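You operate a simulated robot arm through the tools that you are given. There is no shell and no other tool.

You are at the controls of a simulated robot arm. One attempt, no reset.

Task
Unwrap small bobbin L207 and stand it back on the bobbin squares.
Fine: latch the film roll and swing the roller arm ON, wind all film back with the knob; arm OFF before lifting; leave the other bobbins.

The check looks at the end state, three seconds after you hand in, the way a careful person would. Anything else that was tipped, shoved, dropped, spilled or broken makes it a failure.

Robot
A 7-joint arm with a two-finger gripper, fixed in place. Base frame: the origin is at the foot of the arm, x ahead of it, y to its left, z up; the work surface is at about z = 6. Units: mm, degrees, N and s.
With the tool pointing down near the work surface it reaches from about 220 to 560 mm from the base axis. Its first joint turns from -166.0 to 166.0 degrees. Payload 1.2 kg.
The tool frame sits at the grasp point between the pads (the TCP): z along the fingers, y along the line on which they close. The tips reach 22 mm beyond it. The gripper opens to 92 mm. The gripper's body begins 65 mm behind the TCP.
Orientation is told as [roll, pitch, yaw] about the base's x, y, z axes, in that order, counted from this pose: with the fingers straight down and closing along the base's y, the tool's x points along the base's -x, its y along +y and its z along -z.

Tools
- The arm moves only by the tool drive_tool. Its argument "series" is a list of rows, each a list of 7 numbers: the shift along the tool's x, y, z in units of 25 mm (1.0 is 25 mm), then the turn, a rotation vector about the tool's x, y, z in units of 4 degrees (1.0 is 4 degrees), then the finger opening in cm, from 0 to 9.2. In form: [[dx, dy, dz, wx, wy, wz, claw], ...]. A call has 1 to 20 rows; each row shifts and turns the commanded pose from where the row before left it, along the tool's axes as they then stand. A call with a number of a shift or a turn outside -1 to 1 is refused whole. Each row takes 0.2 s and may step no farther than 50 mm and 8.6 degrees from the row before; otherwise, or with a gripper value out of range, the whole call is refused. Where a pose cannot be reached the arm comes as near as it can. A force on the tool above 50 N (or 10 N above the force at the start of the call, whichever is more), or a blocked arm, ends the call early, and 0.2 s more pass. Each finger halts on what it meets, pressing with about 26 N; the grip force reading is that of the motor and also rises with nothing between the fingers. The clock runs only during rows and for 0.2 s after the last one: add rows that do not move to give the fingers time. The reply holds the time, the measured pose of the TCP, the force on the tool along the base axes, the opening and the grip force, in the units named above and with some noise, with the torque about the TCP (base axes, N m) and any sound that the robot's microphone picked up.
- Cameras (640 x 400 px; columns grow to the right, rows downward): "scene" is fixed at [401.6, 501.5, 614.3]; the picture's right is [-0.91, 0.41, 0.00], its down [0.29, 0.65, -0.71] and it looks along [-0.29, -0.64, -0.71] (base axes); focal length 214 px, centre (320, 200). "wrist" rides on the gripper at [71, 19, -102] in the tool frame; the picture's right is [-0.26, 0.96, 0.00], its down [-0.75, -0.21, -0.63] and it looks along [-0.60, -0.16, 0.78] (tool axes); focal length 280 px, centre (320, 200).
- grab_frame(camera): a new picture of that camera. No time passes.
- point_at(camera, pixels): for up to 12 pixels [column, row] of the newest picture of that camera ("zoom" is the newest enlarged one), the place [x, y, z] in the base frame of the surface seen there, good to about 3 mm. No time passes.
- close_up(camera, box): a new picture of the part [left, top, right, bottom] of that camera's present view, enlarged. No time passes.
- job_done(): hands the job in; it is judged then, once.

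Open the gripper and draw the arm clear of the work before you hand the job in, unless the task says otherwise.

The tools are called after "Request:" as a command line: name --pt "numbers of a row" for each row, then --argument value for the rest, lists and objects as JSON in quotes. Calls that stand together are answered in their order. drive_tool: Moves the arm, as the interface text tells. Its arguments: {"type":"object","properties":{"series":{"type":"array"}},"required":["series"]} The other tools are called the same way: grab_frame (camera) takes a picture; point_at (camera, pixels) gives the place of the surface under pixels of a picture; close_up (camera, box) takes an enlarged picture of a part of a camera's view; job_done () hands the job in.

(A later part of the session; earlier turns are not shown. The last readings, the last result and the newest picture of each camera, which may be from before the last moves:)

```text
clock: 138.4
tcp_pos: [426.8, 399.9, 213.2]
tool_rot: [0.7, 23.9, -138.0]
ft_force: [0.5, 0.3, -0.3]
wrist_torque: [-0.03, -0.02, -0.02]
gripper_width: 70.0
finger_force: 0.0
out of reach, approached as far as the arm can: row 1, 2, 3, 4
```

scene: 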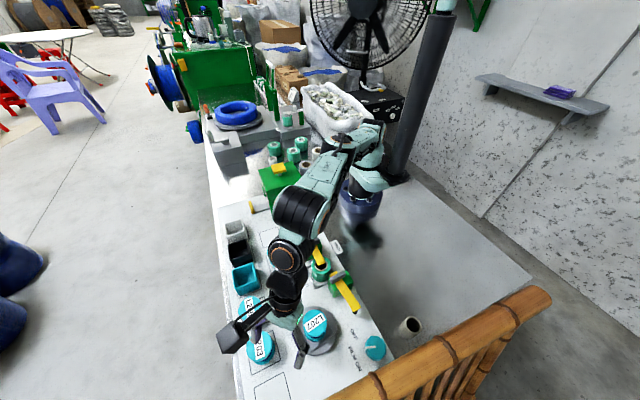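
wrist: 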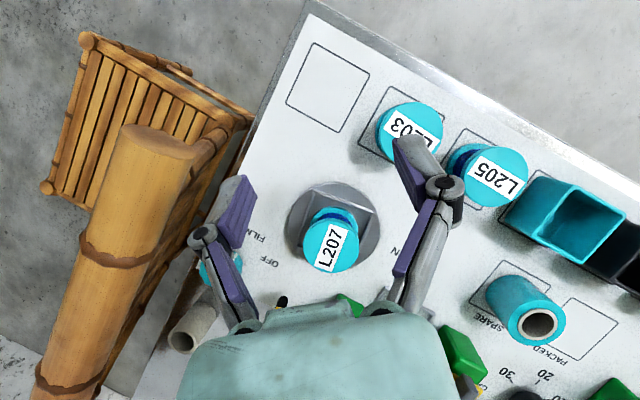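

Still at the limit, which appears tied to the tilt angle in this wrist configuration. Removing the tilt.

Request:
drive_tool --pt "0 0 0 0 -0.94 0 7" --pt "0 0 0 0 -0.94 0 7" --pt "0 0 0 0 -0.94 0 7" --pt "0 0 0 0 -0.94 0 7" --pt "0 0 0 0 -0.94 0 7" --pt "0 0 0 0 -0.94 0 7" --pt "0 0 0 0 -0.94 0 7" --pt "0 0 0 0 -0.94 0 7" --pt "0 0 0 0 0 0 7"

Request:
grab_frame --camera "scene"

```text
clock: 140.4
tcp_pos: [427.4, 401.0, 213.7]
tool_rot: [0.7, 23.9, -137.9]
ft_force: [-0.2, 0.0, -0.3]
wrist_torque: [0.0, -0.03, -0.01]
gripper_width: 69.8
finger_force: 0.1
out of reach, approached as far as the arm can: row 1, 2, 3, 4, 5, 6, 7, 8
```

```text
taken
```

scene: 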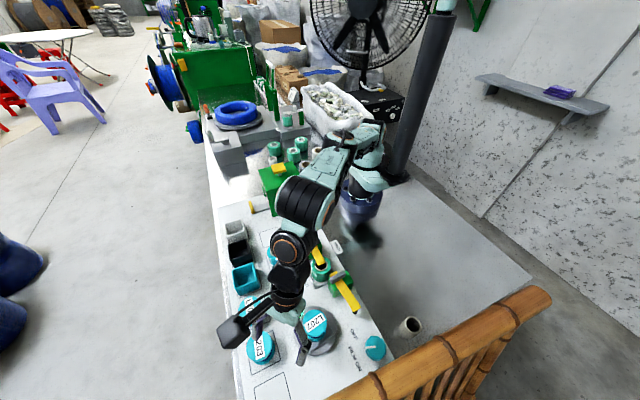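

The arm isn't moving; let me look closely at the arm's posture around (290,250) in the scene to be sure nothing is being touched.

Request:
close_up --camera "scene" --box '[210, 120, 410, 300]'

Request:
point_at --camera "scene" --pixels '[[305, 190], [290, 205], [290, 250], [292, 275], [320, 225], [335, 165], [372, 160], [285, 290], [300, 235], [240, 330], [303, 345]]'

```text
2.22 times, centred on (310, 210) of scene
```

zoom: 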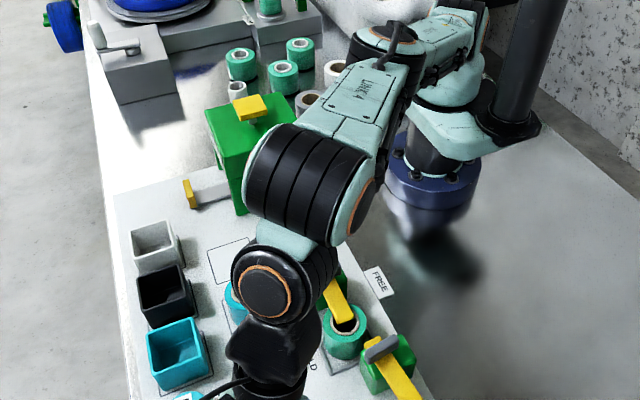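

```text
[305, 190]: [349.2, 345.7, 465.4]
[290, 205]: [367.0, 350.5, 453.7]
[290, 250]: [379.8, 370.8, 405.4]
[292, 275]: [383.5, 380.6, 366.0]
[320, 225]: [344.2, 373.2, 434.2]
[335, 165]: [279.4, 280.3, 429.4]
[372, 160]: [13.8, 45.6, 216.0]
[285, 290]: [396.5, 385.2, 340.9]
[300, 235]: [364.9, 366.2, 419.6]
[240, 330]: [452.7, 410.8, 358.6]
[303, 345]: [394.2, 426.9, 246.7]
```

Nothing is touched (links there are at z>340). The limit is likely the wrist roll joint in this yaw; I'll rotate yaw back (wz +) to free it.

Request:
drive_tool --pt "0 0 0 0 0 1 7" --pt "0 0 0 0 0 1 7" --pt "0 0 0 0 0 1 7" --pt "0 0 0 0 0 1 7" --pt "0 0 0 0 0 1 7" --pt "0 0 0 0 0 1 7"

```text
clock: 141.8
tcp_pos: [427.5, 401.8, 213.0]
tool_rot: [-9.7, 22.0, -164.0]
ft_force: [0.3, -0.1, 0.0]
wrist_torque: [0.0, -0.01, 0.02]
gripper_width: 70.0
finger_force: 0.1
```

That works. Continuing to roll the wrist back toward yaw ≈43° (tool axis stays leaned).

Request:
drive_tool --pt "0 0 0 0 0 1 7" --pt "0 0 0 0 0 1 7" --pt "0 0 0 0 0 1 7" --pt "0 0 0 0 0 1 7" --pt "0 0 0 0 0 1 7" --pt "0 0 0 0 0 1 7" --pt "0 0 0 0 0 1 7" --pt "0 0 0 0 0 1 7" --pt "0 0 0 0 0 1 7" --pt "0 0 0 0 0 1 7" --pt "0 0 0 0 0 1 7" --pt "0 0 0 0 0 1 7" --pt "0 0 0 0 0 1 7" --pt "0 0 0 0 0 1 7" --pt "0 0 0 0 0 1 7" --pt "0 0 0 0 0 1 7" --pt "0 0 0 0 0 1 7" --pt "0 0 0 0 0 1 7" --pt "0 0 0 0 0 1 7"

Request:
drive_tool --pt "0 0 0 0 0 1 7" --pt "0 0 0 0 0 1 7" --pt "0 0 0 0 0 1 7" --pt "0 0 0 0 0 1 7" --pt "0 0 0 0 0 1 7" --pt "0 0 0 0 0 1 7" --pt "0 0 0 0 0 1 7" --pt "0 0 0 0 0 1 7" --pt "0 0 0 0 0 1 7" --pt "0 0 0 0 0 1 7" --pt "0 0 0 0 0 1 7" --pt "0 0 0 0 0 1 7" --pt "0 0 0 0 0 1 7" --pt "0 0 0 0 0 1 7" --pt "0 0 0 0 0 1 7" --pt "0 0 0 0 0 1 7" --pt "0 0 0 0 0 1 7" --pt "0 0 0 0 0 1 7" --pt "0 0 0 0 0 1 7" --pt "0 0 0 0 0 1 7"

Request:
grab_frame --camera "scene"

Request:
grab_frame --camera "wrist"

```text
clock: 145.8
tcp_pos: [426.4, 400.8, 212.8]
tool_rot: [-23.8, -3.4, 122.6]
ft_force: [-0.5, 0.6, -0.1]
wrist_torque: [-0.03, 0.02, -0.02]
gripper_width: 70.1
finger_force: 0.1
```

```text
clock: 150.0
tcp_pos: [426.3, 402.5, 212.7]
tool_rot: [-0.7, -23.9, 42.1]
ft_force: [-0.6, 0.5, 0.7]
wrist_torque: [-0.02, 0.01, 0.02]
gripper_width: 70.0
finger_force: 0.1
```

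```text
taken
```

scene: 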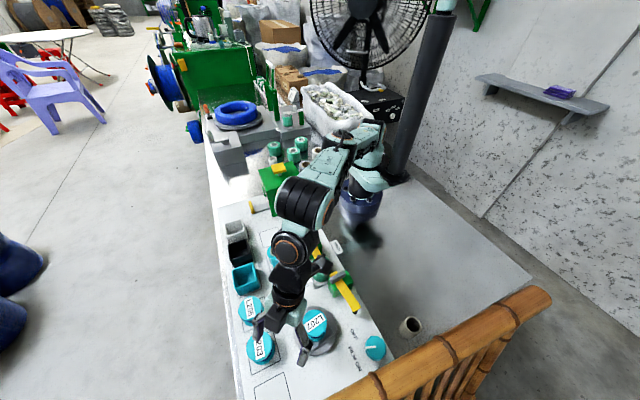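

```text
taken
```

wrist: 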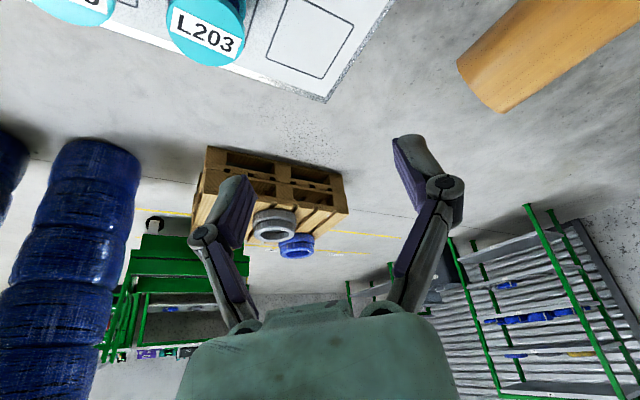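

Yaw 42°, tilt 24° leaning to the base, free of limits. Now testing descent and outward motion: first straight down 60 mm.

Request:
drive_tool --pt "0.326 0 0.731 0 0 0 7" --pt "0.326 0 0.731 0 0 0 7" --pt "0.326 0 0.731 0 0 0 7"

Request:
drive_tool --pt "0 0 0 0 -0.8 0 7" --pt "0 0 0 0 -0.8 0 7" --pt "0 0 0 0 -0.8 0 7" --pt "0 0 0 0 -0.8 0 7"

```text
clock: 150.8
tcp_pos: [433.5, 411.1, 161.3]
tool_rot: [-0.7, -23.8, 42.1]
ft_force: [0.4, -0.3, 0.1]
wrist_torque: [0.03, 0.0, 0.0]
gripper_width: 69.9
finger_force: 0.0
out of reach, approached as far as the arm can: row 1, 2, 3
```

```text
clock: 151.8
tcp_pos: [436.3, 408.7, 147.9]
tool_rot: [-0.2, -31.4, 41.3]
ft_force: [-0.5, -1.1, -0.1]
wrist_torque: [-0.02, 0.0, 0.0]
gripper_width: 69.7
finger_force: 0.1
out of reach, approached as far as the arm can: row 1, 2
```

The drift pattern (moves outward when told to go straight down) indicates a nearly straight elbow. I'll pull inward repeatedly to re-bend the elbow; all well above the work (z≈150, bobbin tops <70).

Request:
drive_tool --pt "0.68 0 -0.52 0 0 0 7" --pt "0.68 0 -0.52 0 0 0 7" --pt "0.68 0 -0.52 0 0 0 7" --pt "0.68 0 -0.52 0 0 0 7"

```text
clock: 153.0
tcp_pos: [397.7, 321.8, 152.8]
tool_rot: [-0.8, -31.0, 37.3]
ft_force: [-0.9, -0.4, -1.1]
wrist_torque: [-0.04, 0.03, -0.02]
gripper_width: 70.0
finger_force: 0.0
stopped in row 4: the arm was blocked; the commanded pose is now the measured one
```

The arm moved in but reported a block; checking both pictures for any contact before doing anything else.

Request:
grab_frame --camera "scene"

Request:
grab_frame --camera "wrist"

Request:
close_up --camera "scene" --box '[220, 120, 420, 300]'

```text
taken
```

scene: 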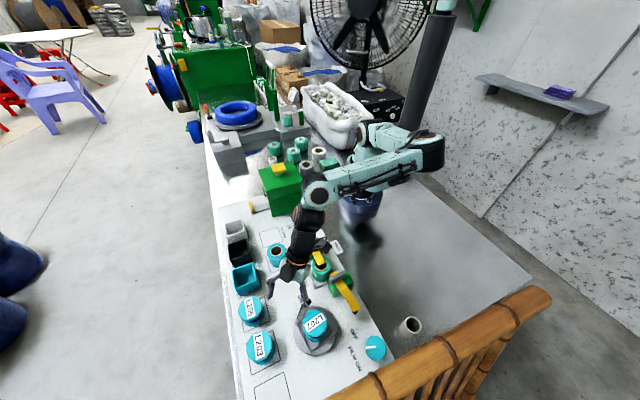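

```text
taken
```

wrist: 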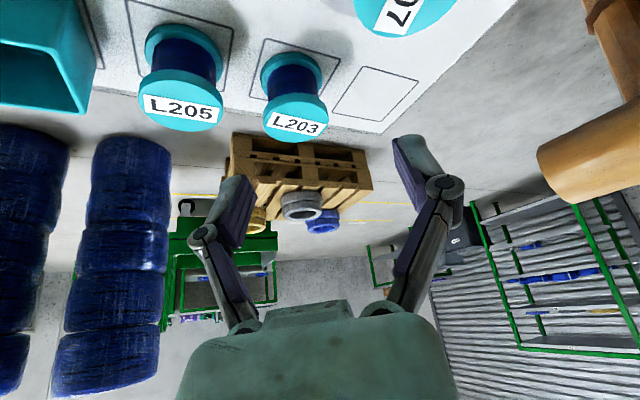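

```text
2.22 times, centred on (320, 210) of scene
```

zoom: 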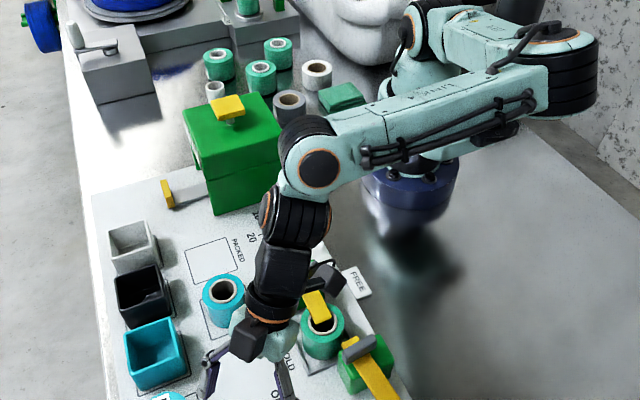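

The elbow has swung out to the side. Checking heights of the forearm, wrist and their distance from the green box and latch.

Request:
point_at --camera "zoom" --pixels '[[320, 165], [290, 150], [300, 215], [285, 265], [270, 320], [370, 135], [450, 110], [560, 75], [240, 340], [240, 355], [215, 375], [285, 380]]'

```text
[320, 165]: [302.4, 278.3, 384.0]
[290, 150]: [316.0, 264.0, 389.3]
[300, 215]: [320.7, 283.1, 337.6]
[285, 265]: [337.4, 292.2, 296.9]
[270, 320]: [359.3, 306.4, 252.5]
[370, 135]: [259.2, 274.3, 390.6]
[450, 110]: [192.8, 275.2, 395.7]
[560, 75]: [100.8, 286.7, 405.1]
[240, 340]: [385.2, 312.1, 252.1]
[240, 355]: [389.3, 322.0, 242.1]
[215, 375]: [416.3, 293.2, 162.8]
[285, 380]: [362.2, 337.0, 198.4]
```

All links are well clear (z>160 at fingers, 250–405 for the arm). Settling, then testing the place pose empty-handed from this better posture.

Request:
drive_tool --pt "0 0 0 0 0 0 7" --pt "0 0 0 0 0 0 7" --pt "0 0 0 0 0 0 7"

Request:
drive_tool --pt "0 0 -0.3 0 0 0 7" --pt "0 0 -0.3 0 0 0 7"

```text
clock: 153.8
tcp_pos: [397.2, 321.8, 153.3]
tool_rot: [-0.9, -31.1, 37.4]
ft_force: [-0.2, 0.3, -0.7]
wrist_torque: [-0.01, 0.01, -0.01]
gripper_width: 70.2
finger_force: 0.1
```

```text
clock: 154.4
tcp_pos: [392.7, 315.9, 165.3]
tool_rot: [-1.0, -31.0, 37.4]
ft_force: [-0.2, -0.4, -0.4]
wrist_torque: [0.0, 0.0, -0.02]
gripper_width: 70.0
finger_force: 0.1
```

Moves fine. Now heading to a hover over the empty square (480,441,130), keeping tilt 31°.

Request:
drive_tool --pt "-0.607 0.266 0.598 0 0 0 7" --pt "-0.607 0.266 0.598 0 0 0 7" --pt "-0.607 0.266 0.598 0 0 0 7" --pt "-0.607 0.266 0.598 0 0 0 7"

Request:
drive_tool --pt "-0.607 0.266 0.598 0 0 0 7" --pt "-0.607 0.266 0.598 0 0 0 7"

Request:
grab_frame --camera "scene"

```text
clock: 155.4
tcp_pos: [438.6, 391.5, 147.0]
tool_rot: [-0.9, -31.1, 37.7]
ft_force: [-0.3, 0.1, -1.3]
wrist_torque: [-0.02, 0.01, -0.01]
gripper_width: 70.0
finger_force: 0.1
```

```text
clock: 156.0
tcp_pos: [464.4, 428.6, 133.4]
tool_rot: [-0.9, -31.1, 37.7]
ft_force: [-0.2, -0.1, -0.2]
wrist_torque: [-0.01, -0.03, -0.01]
gripper_width: 70.1
finger_force: 0.1
```

```text
taken
```

scene: 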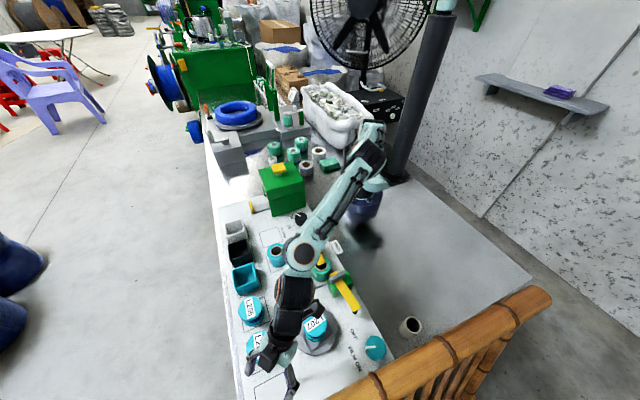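

r≈632 reached with no limit flags. Lowering toward z≈75 and a bit outward to confirm the place pose is attainable.

Request:
drive_tool --pt "0.17 0 0.8 0 0 0 7" --pt "0.17 0 0.8 0 0 0 7" --pt "0.17 0 0.8 0 0 0 7"

Request:
grab_frame --camera "scene"

Request:
grab_frame --camera "wrist"

```text
clock: 156.8
tcp_pos: [484.2, 436.7, 76.2]
tool_rot: [-1.0, -31.2, 37.7]
ft_force: [0.5, -0.1, 0.8]
wrist_torque: [0.01, 0.04, -0.02]
gripper_width: 70.1
finger_force: 0.2
```

```text
taken
```

scene: 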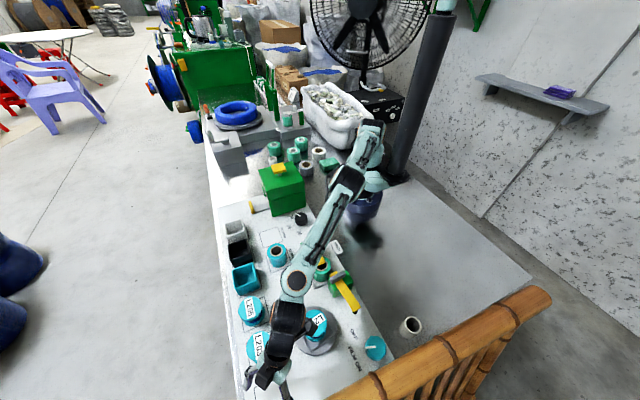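

```text
taken
```

wrist: 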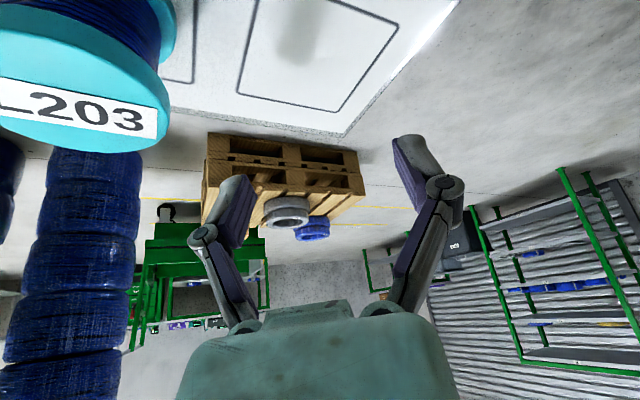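

The place pose is reachable (r≈652, z≈76, no flags). Measuring the empty square's corners from the wrist view here.

Request:
point_at --camera "wrist" --pixels '[[238, 93], [341, 111], [398, 27], [259, 5], [193, 82], [290, 50], [355, 80], [290, 103], [80, 50], [150, 40]]'

Request:
close_up --camera "wrist" --box '[150, 0, 470, 160]'

```text
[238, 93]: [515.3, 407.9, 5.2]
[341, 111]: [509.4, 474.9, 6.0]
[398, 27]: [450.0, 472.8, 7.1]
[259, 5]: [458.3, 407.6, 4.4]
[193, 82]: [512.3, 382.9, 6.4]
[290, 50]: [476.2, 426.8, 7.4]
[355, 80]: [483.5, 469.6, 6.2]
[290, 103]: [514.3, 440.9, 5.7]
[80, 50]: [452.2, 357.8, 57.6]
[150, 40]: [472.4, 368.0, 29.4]
```

```text
2.00 times, centred on (310, 80) of wrist
```

zoom: 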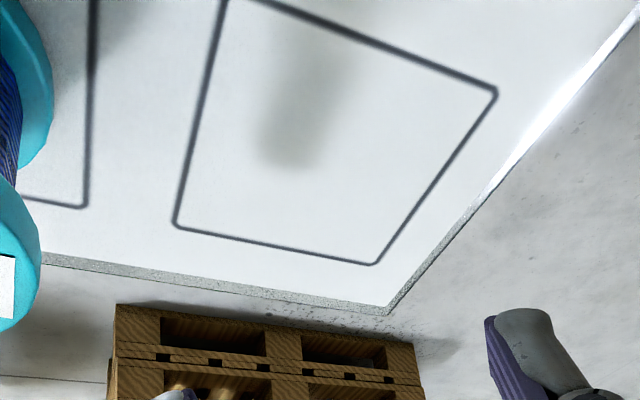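

Square spans x 450–513, y 408–473 → centre ≈(481,441). Testing the final release height (TCP z≈42) empty-handed at the square's centre.

Request:
drive_tool --pt "0.36 0.1 0.6 0 0 0 7" --pt "0.36 0.1 0.6 0 0 0 7" --pt "0 0 0 0 0 0 7"

Request:
grab_frame --camera "wrist"

Request:
close_up --camera "scene" --box '[210, 260, 390, 400]'

```text
clock: 157.6
tcp_pos: [481.9, 440.0, 42.2]
tool_rot: [-1.0, -31.0, 37.7]
ft_force: [0.3, 0.1, -0.8]
wrist_torque: [0.01, -0.03, -0.02]
gripper_width: 70.0
finger_force: 0.0
```

```text
taken
```

wrist: 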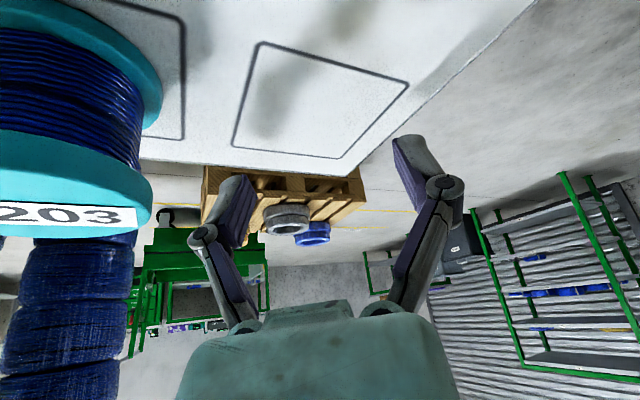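

```text
2.86 times, centred on (300, 330) of scene
```

zoom: 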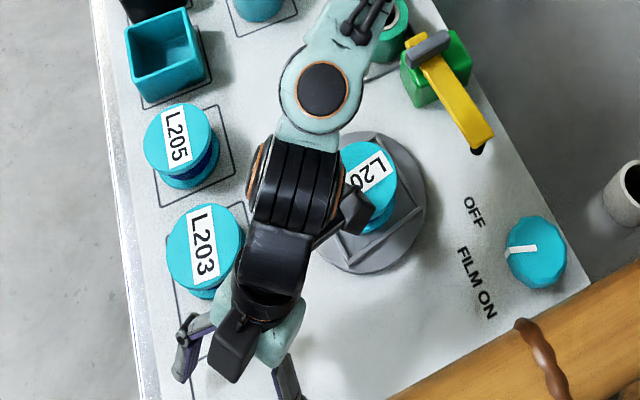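

The place pose is fully reachable with zero force. Now back up (vertically first, to stay clear of L203), then inward toward the pick position, and yaw to ≈95° so the camera stays away from the roller-arm handle.

Request:
drive_tool --pt "-0.412 0 -0.686 0 0 0 7" --pt "-0.412 0 -0.686 0 0 0 7" --pt "-0.412 0 -0.686 0 0 0 7" --pt "-0.412 0 -0.686 0 0 0 7" --pt "0.514 0 -0.309 0 0 0 7" --pt "0.514 0 -0.309 0 0 0 7" --pt "0.514 0 -0.309 0 0 0 7" --pt "0.514 0 -0.309 0 0 0 7" --pt "0.686 0 -0.412 0 0 0 7" --pt "0.686 0 -0.412 0 0 0 7" --pt "0.686 0 -0.412 0 0 0 7"

Request:
grab_frame --camera "scene"

```text
clock: 160.0
tcp_pos: [382.9, 371.8, 122.4]
tool_rot: [-0.9, -31.1, 37.7]
ft_force: [-0.5, 0.4, 0.4]
wrist_torque: [-0.03, 0.03, -0.02]
gripper_width: 70.0
finger_force: 0.0
```

```text
taken
```

scene: 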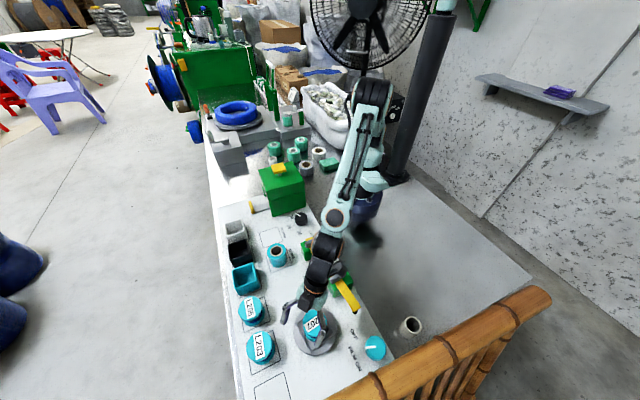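

Rotating about the vertical to yaw ≈95° (keeping the 31° lean), staying at z≈122.

Request:
drive_tool --pt "0 0 0 -0.567 0 -0.943 7" --pt "0 0 0 -0.567 0 -0.943 7" --pt "0 0 0 -0.567 0 -0.943 7" --pt "0 0 0 -0.567 0 -0.943 7" --pt "0 0 0 -0.567 0 -0.943 7" --pt "0 0 0 -0.567 0 -0.943 7" --pt "0 0 0 -0.567 0 -0.943 7" --pt "0 0 0 -0.567 0 -0.943 7" --pt "0 0 0 -0.567 0 -0.943 7" --pt "0 0 0 -0.567 0 -0.943 7" --pt "0 0 0 -0.567 0 -0.943 7" --pt "0 0 0 -0.567 0 -0.943 7" --pt "0 0 0 -0.567 0 -0.943 7"

Request:
grab_frame --camera "wrist"

Request:
grab_frame --camera "scene"

```text
clock: 162.8
tcp_pos: [382.4, 371.1, 123.3]
tool_rot: [-0.5, -30.4, 94.7]
ft_force: [0.8, -0.3, 0.2]
wrist_torque: [-0.01, 0.0, -0.02]
gripper_width: 70.0
finger_force: 0.1
```

```text
taken
```

wrist: 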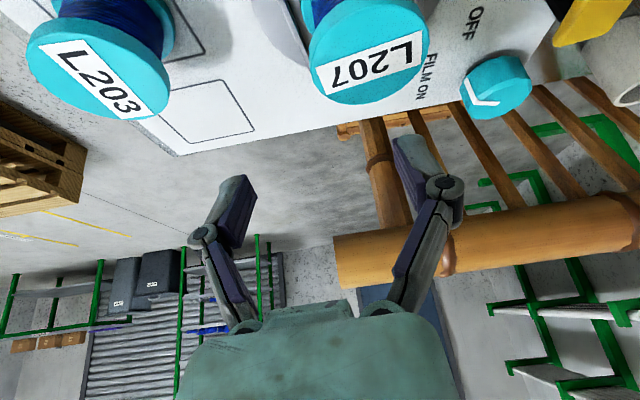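

```text
taken
```

scene: 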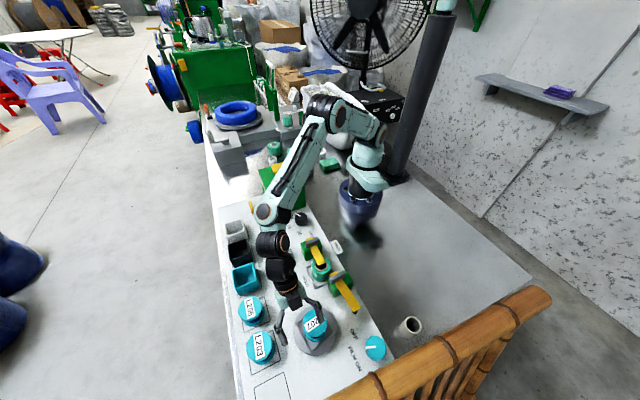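

Measuring L207's top flange edges from this view (left ~[310,65], right ~[427,42], bottom ~[372,103]).

Request:
point_at --camera "wrist" --pixels '[[313, 62], [425, 45], [372, 98], [370, 60], [340, 30], [415, 80], [325, 85], [400, 15]]'

Request:
close_up --camera "scene" --box '[290, 295, 350, 355]'

```text
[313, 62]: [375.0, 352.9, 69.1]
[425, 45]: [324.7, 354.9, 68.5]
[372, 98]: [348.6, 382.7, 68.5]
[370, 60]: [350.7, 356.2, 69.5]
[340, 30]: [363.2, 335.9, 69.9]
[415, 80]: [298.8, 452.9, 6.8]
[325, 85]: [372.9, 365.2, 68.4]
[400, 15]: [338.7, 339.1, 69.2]
```

```text
6.67 times, centred on (320, 325) of scene
```

zoom: 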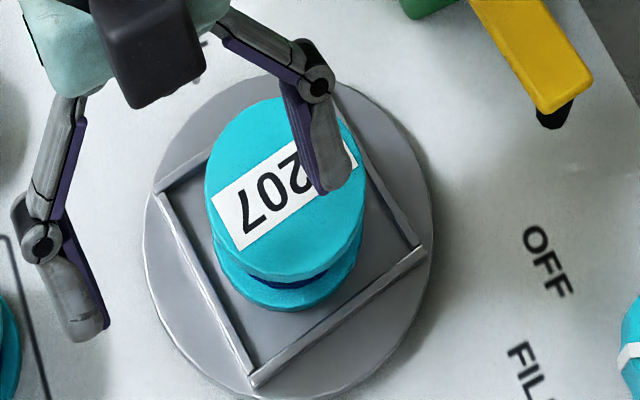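

Combining both views, L207 is centred near (351,360.5), top z=69. Sliding the open gripper over it at z≈122 first.

Request:
drive_tool --pt "0.138 0.645 -0.08 0 0 0 7.4" --pt "0.138 0.645 -0.08 0 0 0 7.4" --pt "0 0 0 0 0 0 7.4"

Request:
close_up --camera "scene" --box '[290, 280, 360, 355]'

Request:
grab_frame --camera "wrist"

```text
clock: 163.6
tcp_pos: [348.8, 359.8, 124.3]
tool_rot: [-0.5, -30.4, 94.7]
ft_force: [0.1, -0.4, 0.0]
wrist_torque: [-0.02, -0.03, -0.03]
gripper_width: 74.0
finger_force: 0.1
```

```text
5.33 times, centred on (325, 318) of scene
```

zoom: 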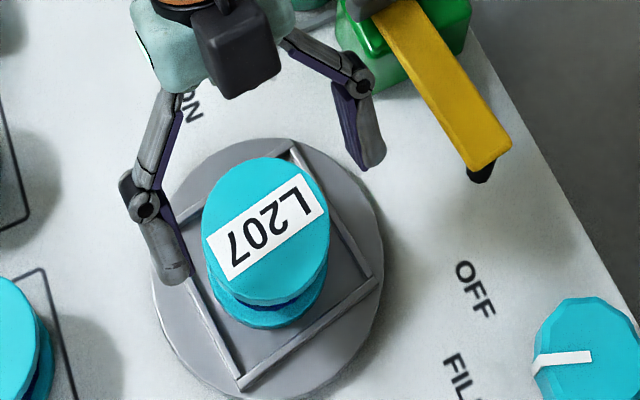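

```text
taken
```

wrist: 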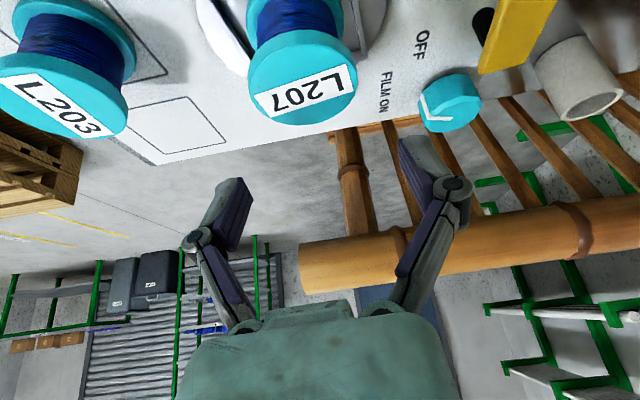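

Alignment is good (bobbin top centre appears at [303,85], expected [306,88]) and the core is plain blue wire. Descending straight down to TCP z≈57 with the fingers open 74 mm.

Request:
drive_tool --pt "0.347 -0.07 0.585 0 0 0 7.4" --pt "0.347 0 0.585 0 0 0 7.4" --pt "0.347 0 0.585 0 0 0 7.4" --pt "0.3 0 0.52 0 0 0 7.4" --pt "0 0 0 0 0 0 7.4"

Request:
close_up --camera "scene" --box '[290, 280, 360, 355]'

Request:
grab_frame --camera "wrist"

```text
clock: 164.8
tcp_pos: [352.2, 362.1, 56.7]
tool_rot: [-0.5, -30.4, 94.7]
ft_force: [-0.6, 0.8, -0.4]
wrist_torque: [-0.01, 0.01, 0.0]
gripper_width: 74.0
finger_force: 0.0
```

```text
5.33 times, centred on (325, 318) of scene
```

zoom: 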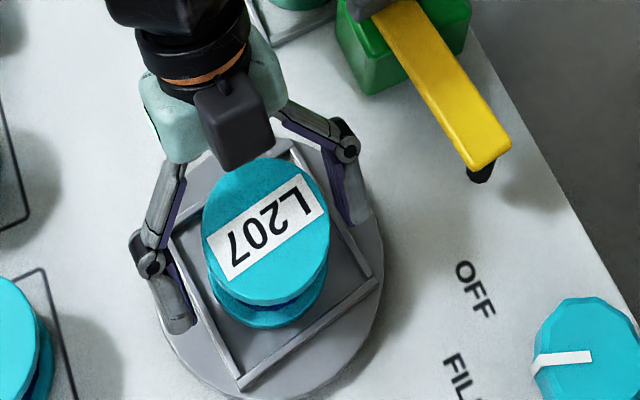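

```text
taken
```

wrist: 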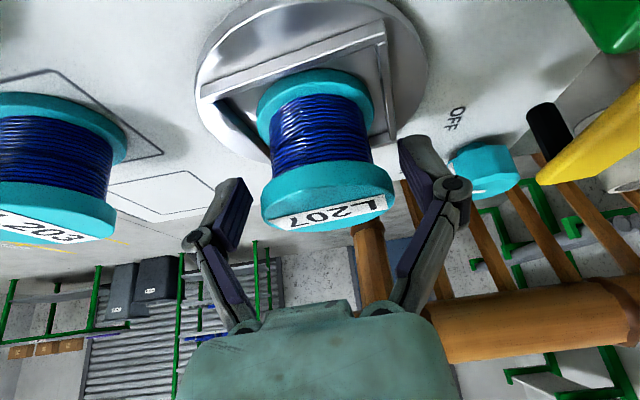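

L207's top flange (wrist ~[327,205]) sits centrally between the fingers, arm OFF, wire all blue. Closing on the flange.

Request:
drive_tool --pt "0 0 0 0 0 0 6.4" --pt "0 0 0 0 0 0 5.6" --pt "0 0 0 0 0 0 4.8" --pt "0 0 0 0 0 0 4.2" --pt "0 0 0 0 0 0 4.0"

Request:
close_up --camera "scene" --box '[290, 280, 360, 355]'

Request:
grab_frame --camera "wrist"

```text
clock: 166.0
tcp_pos: [352.1, 361.7, 56.1]
tool_rot: [-0.5, -30.4, 94.7]
ft_force: [-1.4, -0.7, 3.0]
wrist_torque: [-0.03, 0.02, 0.01]
gripper_width: 53.9
finger_force: 26.1
```

```text
5.33 times, centred on (325, 318) of scene
```

zoom: 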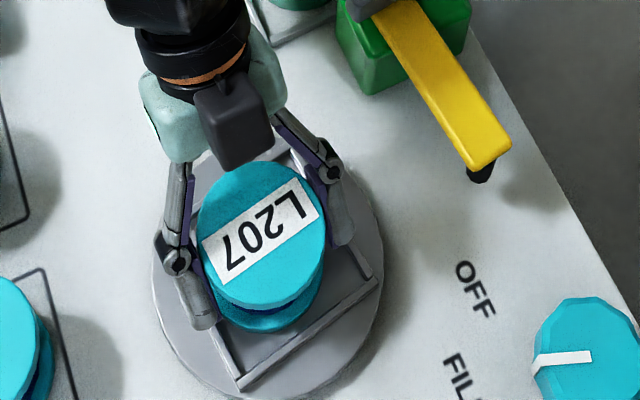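

```text
taken
```

wrist: 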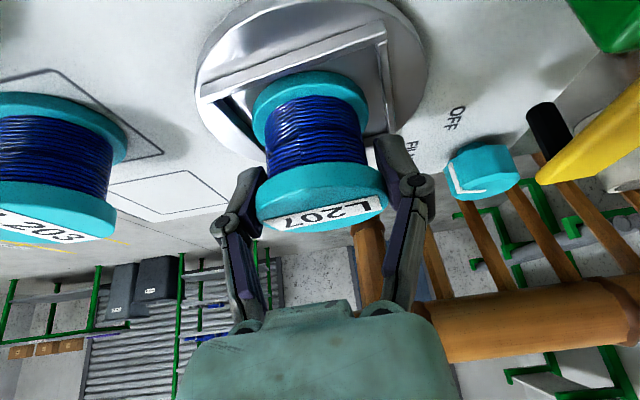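

Gripped (53.9 mm, 26 N). Lifting straight up slowly by ~30 mm and checking that it hangs upright.

Request:
drive_tool --pt "-0.1 0 -0.172 0 0 0 4.0" --pt "-0.2 0 -0.345 0 0 0 4.0" --pt "-0.3 0 -0.517 0 0 0 4.0" --pt "0 0 0 0 0 0 4.0"

Request:
grab_frame --camera "wrist"

Request:
close_up --camera "scene" --box '[290, 280, 360, 355]'

```text
clock: 167.0
tcp_pos: [352.3, 360.6, 85.4]
tool_rot: [-0.5, -30.4, 94.8]
ft_force: [-0.4, -1.5, 3.0]
wrist_torque: [-0.03, -0.05, -0.05]
gripper_width: 54.1
finger_force: 26.3
```

```text
taken
```

wrist: 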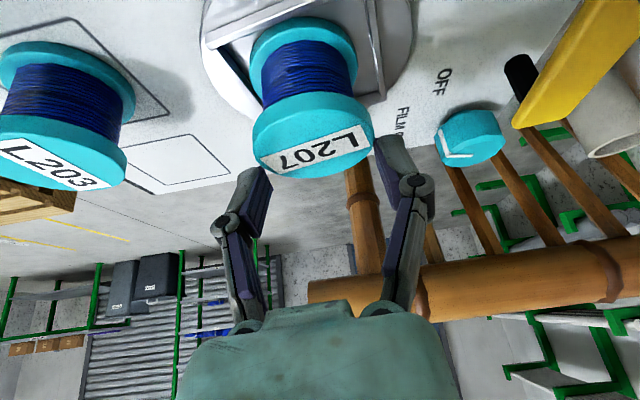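

```text
5.33 times, centred on (325, 318) of scene
```

zoom: 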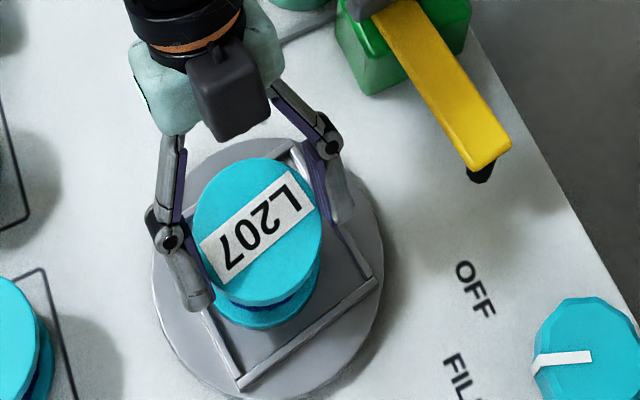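

The fingers rose but L207 stayed in the tray (its flange is now above/at the fingertips in the wrist view). Zooming in to understand the contact.

Request:
close_up --camera "wrist" --box '[200, 0, 460, 200]'

Request:
point_at --camera "wrist" --pixels '[[312, 155], [260, 150], [370, 140], [300, 75], [285, 100], [345, 90], [320, 172], [255, 180], [390, 150]]'

```text
2.00 times, centred on (330, 100) of wrist
```

zoom: 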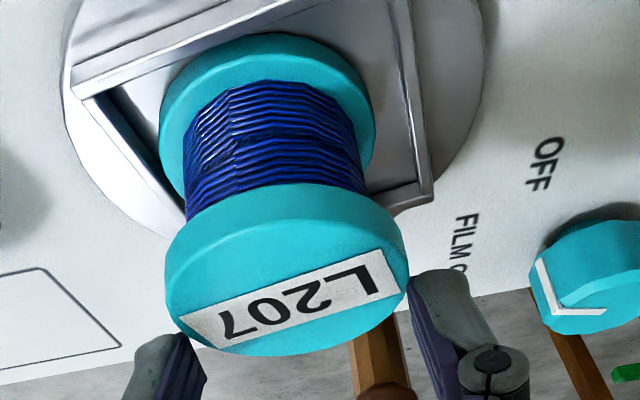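

```text
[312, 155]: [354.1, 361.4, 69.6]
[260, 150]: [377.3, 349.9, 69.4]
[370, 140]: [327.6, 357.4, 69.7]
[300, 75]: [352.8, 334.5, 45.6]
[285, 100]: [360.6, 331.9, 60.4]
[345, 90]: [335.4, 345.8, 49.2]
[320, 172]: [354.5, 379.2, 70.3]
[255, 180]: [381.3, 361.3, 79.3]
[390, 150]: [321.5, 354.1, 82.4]
```

L207 is still seated (top z≈69.6); the flange slid down along the pads. I'll re-seat the grip with the pad centre on the flange (TCP z≈64), grip again, and lift in tiny steps while watching the force.

Request:
drive_tool --pt "0 0 0 0 0 0 6.6" --pt "0 0 0 0 0 0 7.0" --pt "0.21 0 0.36 0 0 0 7.0" --pt "0.21 0 0.36 0 0 0 7.0" --pt "0 0 0 0 0 0 7.0"

Request:
grab_frame --camera "wrist"

Request:
close_up --camera "scene" --box '[290, 280, 360, 355]'

```text
clock: 168.2
tcp_pos: [355.8, 361.5, 65.1]
tool_rot: [-0.4, -30.4, 94.7]
ft_force: [0.4, 0.4, 0.0]
wrist_torque: [-0.02, -0.03, 0.0]
gripper_width: 70.1
finger_force: 0.0
```

```text
taken
```

wrist: 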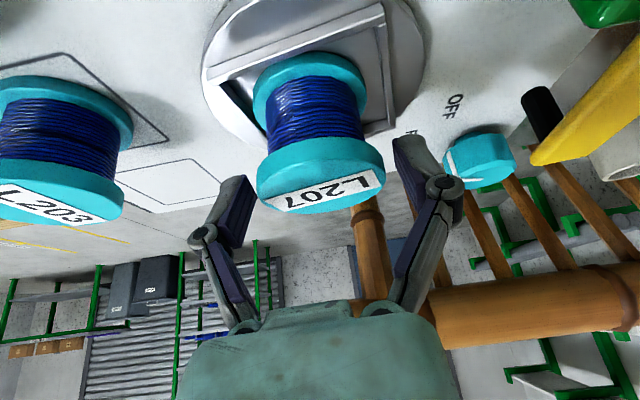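

```text
5.33 times, centred on (325, 318) of scene
```

zoom: 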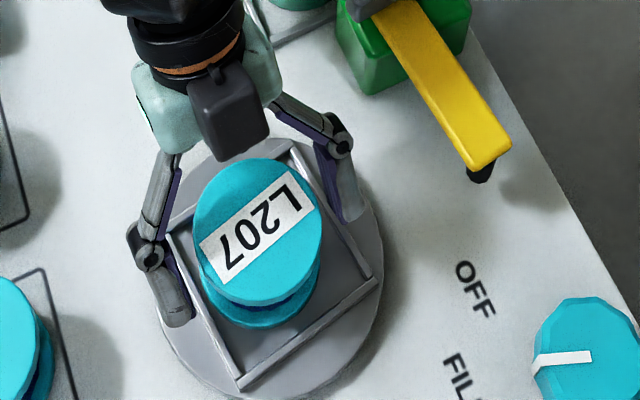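

Bobbin is centred on the TCP now (flange centre at [321,180], TCP projects at [320,184]). Closing and holding two extra rows.

Request:
drive_tool --pt "0 0 0 0 0 0 6.0" --pt "0 0 0 0 0 0 5.2" --pt "0 0 0 0 0 0 4.0" --pt "0 0 0 0 0 0 2.0" --pt "0 0 0 0 0 0 0" --pt "0 0 0 0 0 0 0"

Request:
drive_tool --pt "-0.04 0 -0.069 0 0 0 0"

Request:
drive_tool --pt "-0.08 0 -0.138 0 0 0 0"

Request:
grab_frame --camera "wrist"

```text
clock: 169.6
tcp_pos: [354.3, 360.1, 66.9]
tool_rot: [-0.5, -30.4, 94.6]
ft_force: [-1.8, -0.1, 4.0]
wrist_torque: [-0.07, 0.06, -0.03]
gripper_width: 53.8
finger_force: 26.2
```

```text
clock: 170.0
tcp_pos: [353.5, 360.3, 68.2]
tool_rot: [-0.5, -30.4, 94.6]
ft_force: [0.4, -0.3, -0.8]
wrist_torque: [0.0, 0.0, 0.0]
gripper_width: 53.8
finger_force: 26.4
```

```text
clock: 170.4
tcp_pos: [354.8, 359.1, 71.7]
tool_rot: [-0.5, -30.3, 94.6]
ft_force: [0.6, -0.3, -1.4]
wrist_torque: [0.0, 0.0, -0.01]
gripper_width: 53.8
finger_force: 25.5
```

```text
taken
```

wrist: 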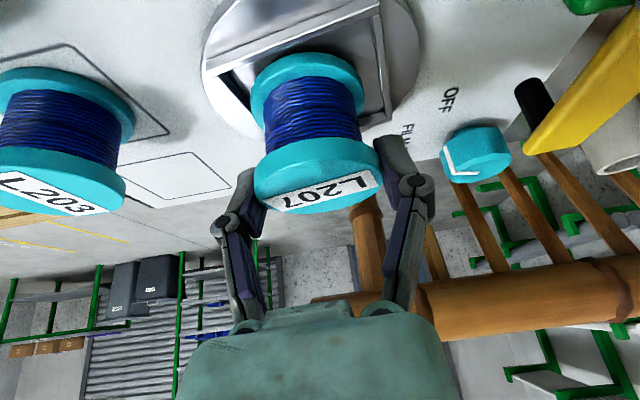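

This time L207 is moving with the gripper (its flange stays at row ~212 in the wrist view while L203/tray shift away), and the force shows a light ~1.4 N load. Lifting another 12 mm and re-checking.

Request:
drive_tool --pt "-0.08 0 -0.138 0 0 0 0" --pt "-0.08 0 -0.138 0 0 0 0" --pt "-0.08 0 -0.138 0 0 0 0" --pt "0 0 0 0 0 0 0"

Request:
grab_frame --camera "wrist"

Request:
close_up --camera "scene" --box '[290, 280, 360, 355]'

```text
clock: 171.4
tcp_pos: [352.4, 359.1, 84.4]
tool_rot: [-0.5, -30.4, 94.8]
ft_force: [-0.3, 0.3, -0.9]
wrist_torque: [0.0, 0.0, 0.0]
gripper_width: 53.7
finger_force: 25.5
```

```text
taken
```

wrist: 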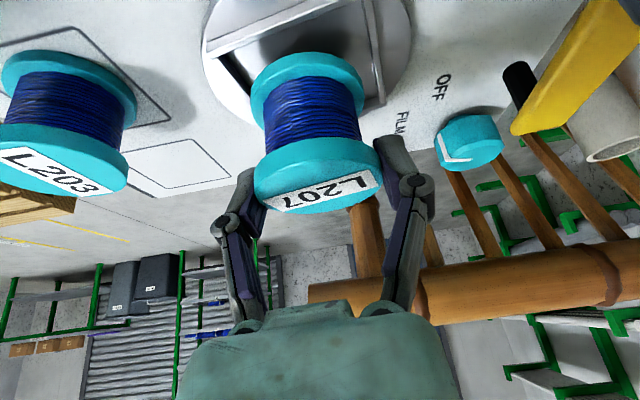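

```text
5.33 times, centred on (325, 318) of scene
```

zoom: 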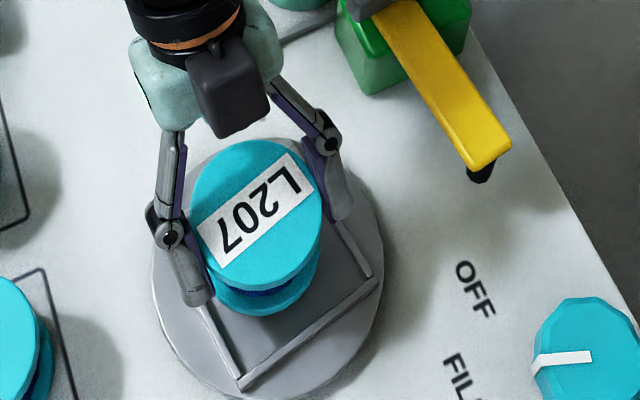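

L207 is now lifted clear, upright, and held firmly. Raising to z≈130.

Request:
drive_tool --pt "-0.2 0 -0.345 0 0 0 0" --pt "-0.25 0 -0.43 0 0 0 0" --pt "-0.25 0 -0.43 0 0 0 0" --pt "-0.2 0 -0.345 0 0 0 0" --pt "0 0 0 0 0 0 0"

Request:
drive_tool --pt "0 0 0 0.5 0 0.85 0" --pt "0 0 0 0.5 0 0.85 0" --pt "0 0 0 0.5 0 0.85 0" --pt "0 0 0 0.5 0 0.85 0" --pt "0 0 0 0.5 0 0.85 0" --pt "0 0 0 0.5 0 0.85 0" --pt "0 0 0 0.5 0 0.85 0" --pt "0 0 0 0.5 0 0.85 0" --pt "0 0 0 0.5 0 0.85 0" --pt "0 0 0 0.5 0 0.85 0" --pt "0 0 0 0.5 0 0.85 0" --pt "0 0 0 0.5 0 0.85 0" --pt "0 0 0 0.5 0 0.85 0" --pt "0 0 0 0.5 0 0.85 0"

Request:
grab_frame --camera "wrist"

Request:
grab_frame --camera "scene"

```text
clock: 172.6
tcp_pos: [351.0, 359.4, 128.5]
tool_rot: [-0.5, -30.3, 94.8]
ft_force: [-0.7, 0.3, -2.1]
wrist_torque: [0.01, -0.01, 0.02]
gripper_width: 53.7
finger_force: 26.1
```

```text
clock: 175.6
tcp_pos: [352.6, 359.2, 127.7]
tool_rot: [-0.2, -30.7, 39.3]
ft_force: [-0.2, 0.5, -1.7]
wrist_torque: [0.01, -0.03, 0.04]
gripper_width: 53.9
finger_force: 26.2
```

```text
taken
```

wrist: 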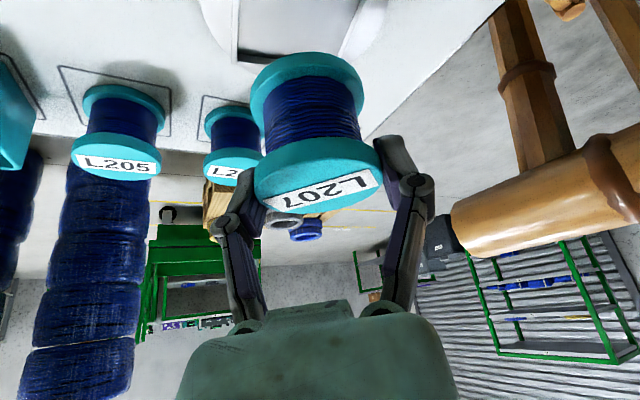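

```text
taken
```

scene: 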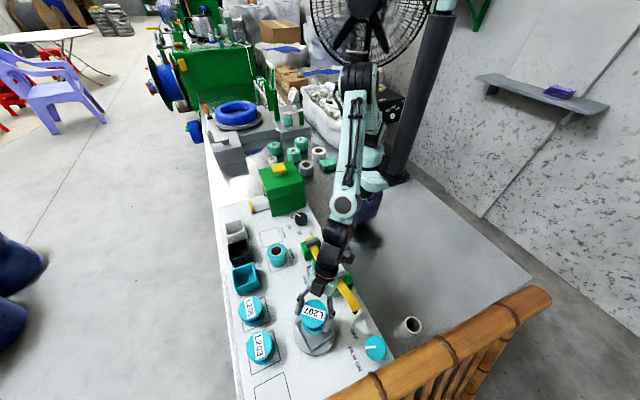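

Held securely, orientation yaw 39°. Moving outward toward (462,430) at z≈125.

Request:
drive_tool --pt "-0.629 -0.086 0.393 0 0 0 0" --pt "-0.629 -0.086 0.393 0 0 0 0" --pt "-0.629 -0.086 0.393 0 0 0 0" --pt "-0.629 -0.086 0.393 0 0 0 0" --pt "-0.629 -0.086 0.393 0 0 0 0" --pt "-0.629 -0.086 0.393 0 0 0 0" --pt "-0.629 -0.086 0.393 0 0 0 0"

Request:
grab_frame --camera "wrist"

```text
clock: 177.2
tcp_pos: [463.9, 430.6, 127.4]
tool_rot: [-0.4, -30.7, 39.4]
ft_force: [0.5, -0.9, -2.1]
wrist_torque: [0.0, -0.01, 0.0]
gripper_width: 53.9
finger_force: 26.2
```

```text
taken
```

wrist: 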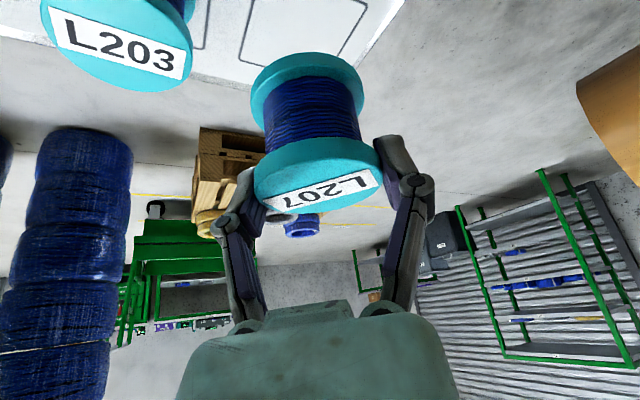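

Now moving to hover over the square's centre (481,441) at TCP z≈80 (bobbin bottom ≈31).

Request:
drive_tool --pt "0.093 -0.035 0.673 0 0 0 0" --pt "0.093 -0.035 0.673 0 0 0 0" --pt "0.093 -0.035 0.673 0 0 0 0" --pt "0 0 0 0 0 0 0"

Request:
grab_frame --camera "wrist"

Request:
close_up --camera "scene" --box '[210, 290, 340, 400]'

```text
clock: 178.2
tcp_pos: [481.0, 440.1, 80.7]
tool_rot: [-0.3, -30.9, 39.5]
ft_force: [-0.3, 0.3, -2.4]
wrist_torque: [-0.01, 0.06, 0.0]
gripper_width: 53.9
finger_force: 26.1
```

```text
taken
```

wrist: 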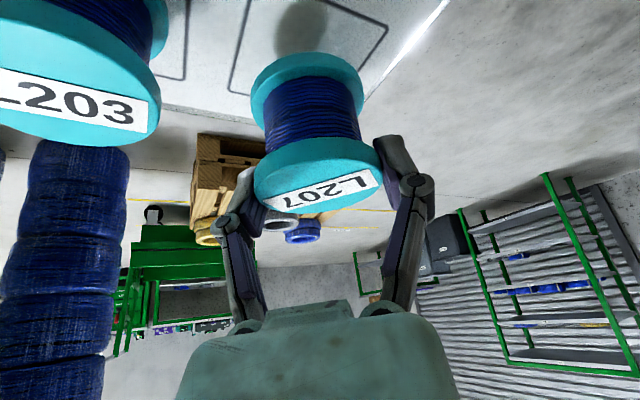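

```text
3.64 times, centred on (275, 345) of scene
```

zoom: 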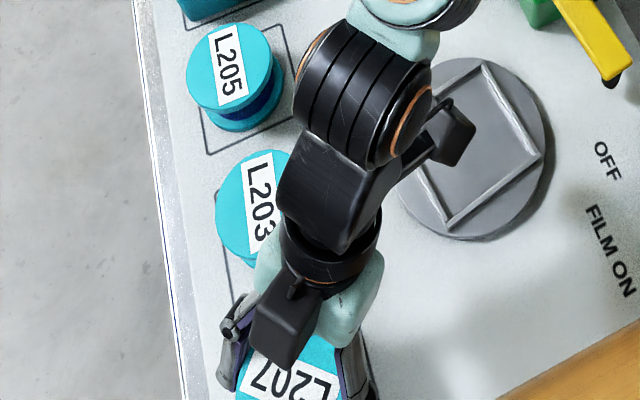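

The bobbin hangs upright, centred on the TCP, above the empty square. Lowering 20 mm, then in small steps until contact.

Request:
drive_tool --pt "0.2 0 0.343 0 0 0 0" --pt "0.2 0 0.343 0 0 0 0" --pt "0 0 0 0 0 0 0"

Request:
grab_frame --camera "wrist"

Request:
close_up --camera "scene" --box '[220, 340, 320, 400]'

```text
clock: 179.0
tcp_pos: [479.2, 440.8, 60.1]
tool_rot: [-0.3, -30.8, 39.3]
ft_force: [0.2, -0.2, -1.2]
wrist_torque: [-0.01, 0.01, 0.01]
gripper_width: 53.6
finger_force: 26.0
```

```text
taken
```

wrist: 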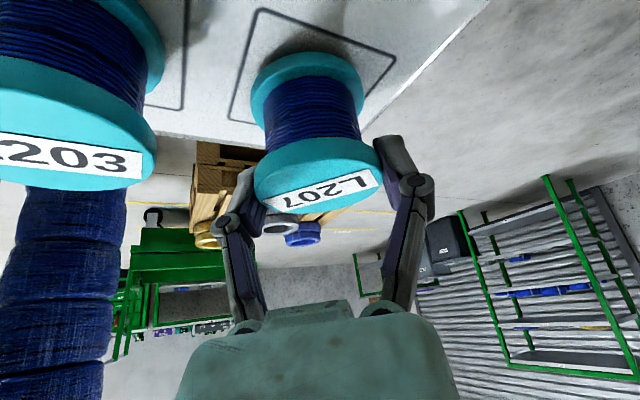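

```text
6.40 times, centred on (270, 370) of scene
```

zoom: 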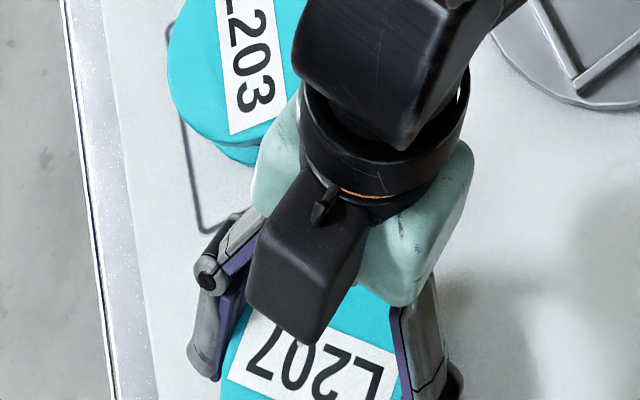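

Bottom flange centre (~[308,90]) coincides with the square's centre (~[311,87]). Lowering in small steps to touchdown.

Request:
drive_tool --pt "0.08 0 0.137 0 0 0 0" --pt "0 0 0 0 0 0 0"

Request:
drive_tool --pt "0.03 0 0.0515 0 0 0 0" --pt "0 0 0 0 0 0 0"

Request:
drive_tool --pt "0.03 0 0.0515 0 0 0 0" --pt "0 0 0 0 0 0 0"

```text
clock: 179.6
tcp_pos: [479.9, 440.6, 57.1]
tool_rot: [-0.3, -30.8, 39.4]
ft_force: [-0.1, 0.1, -2.2]
wrist_torque: [0.02, -0.01, -0.03]
gripper_width: 53.8
finger_force: 25.3
```

```text
clock: 180.2
tcp_pos: [479.1, 439.8, 55.7]
tool_rot: [-0.4, -30.9, 39.4]
ft_force: [-1.0, 0.1, -1.8]
wrist_torque: [0.04, 0.01, 0.0]
gripper_width: 53.7
finger_force: 26.1
```

```text
clock: 180.8
tcp_pos: [480.6, 439.7, 55.0]
tool_rot: [-0.2, -30.9, 39.4]
ft_force: [-1.2, -1.0, 5.7]
wrist_torque: [-0.17, 0.24, 0.0]
gripper_width: 54.0
finger_force: 25.9
```

Force flipped from −1.8 to +5.7 N: the bobbin has touched down. A look before releasing.

Request:
grab_frame --camera "wrist"

Request:
close_up --camera "wrist" --box '[200, 0, 440, 200]'

```text
taken
```

wrist: 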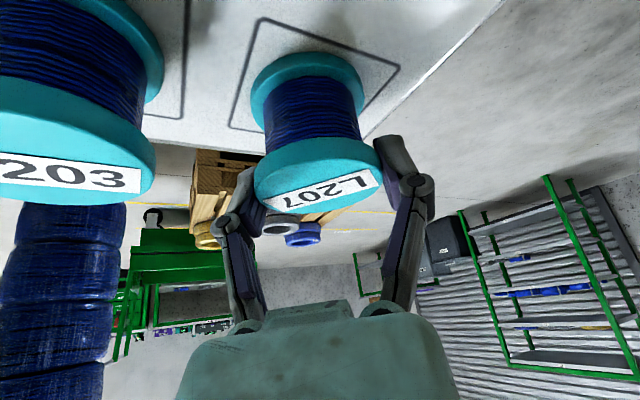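

```text
2.00 times, centred on (320, 100) of wrist
```

zoom: 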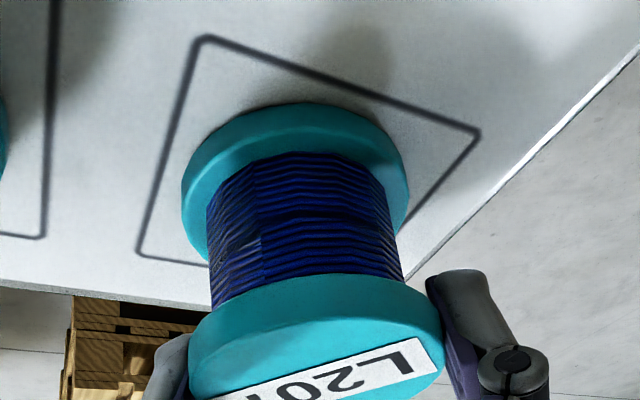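

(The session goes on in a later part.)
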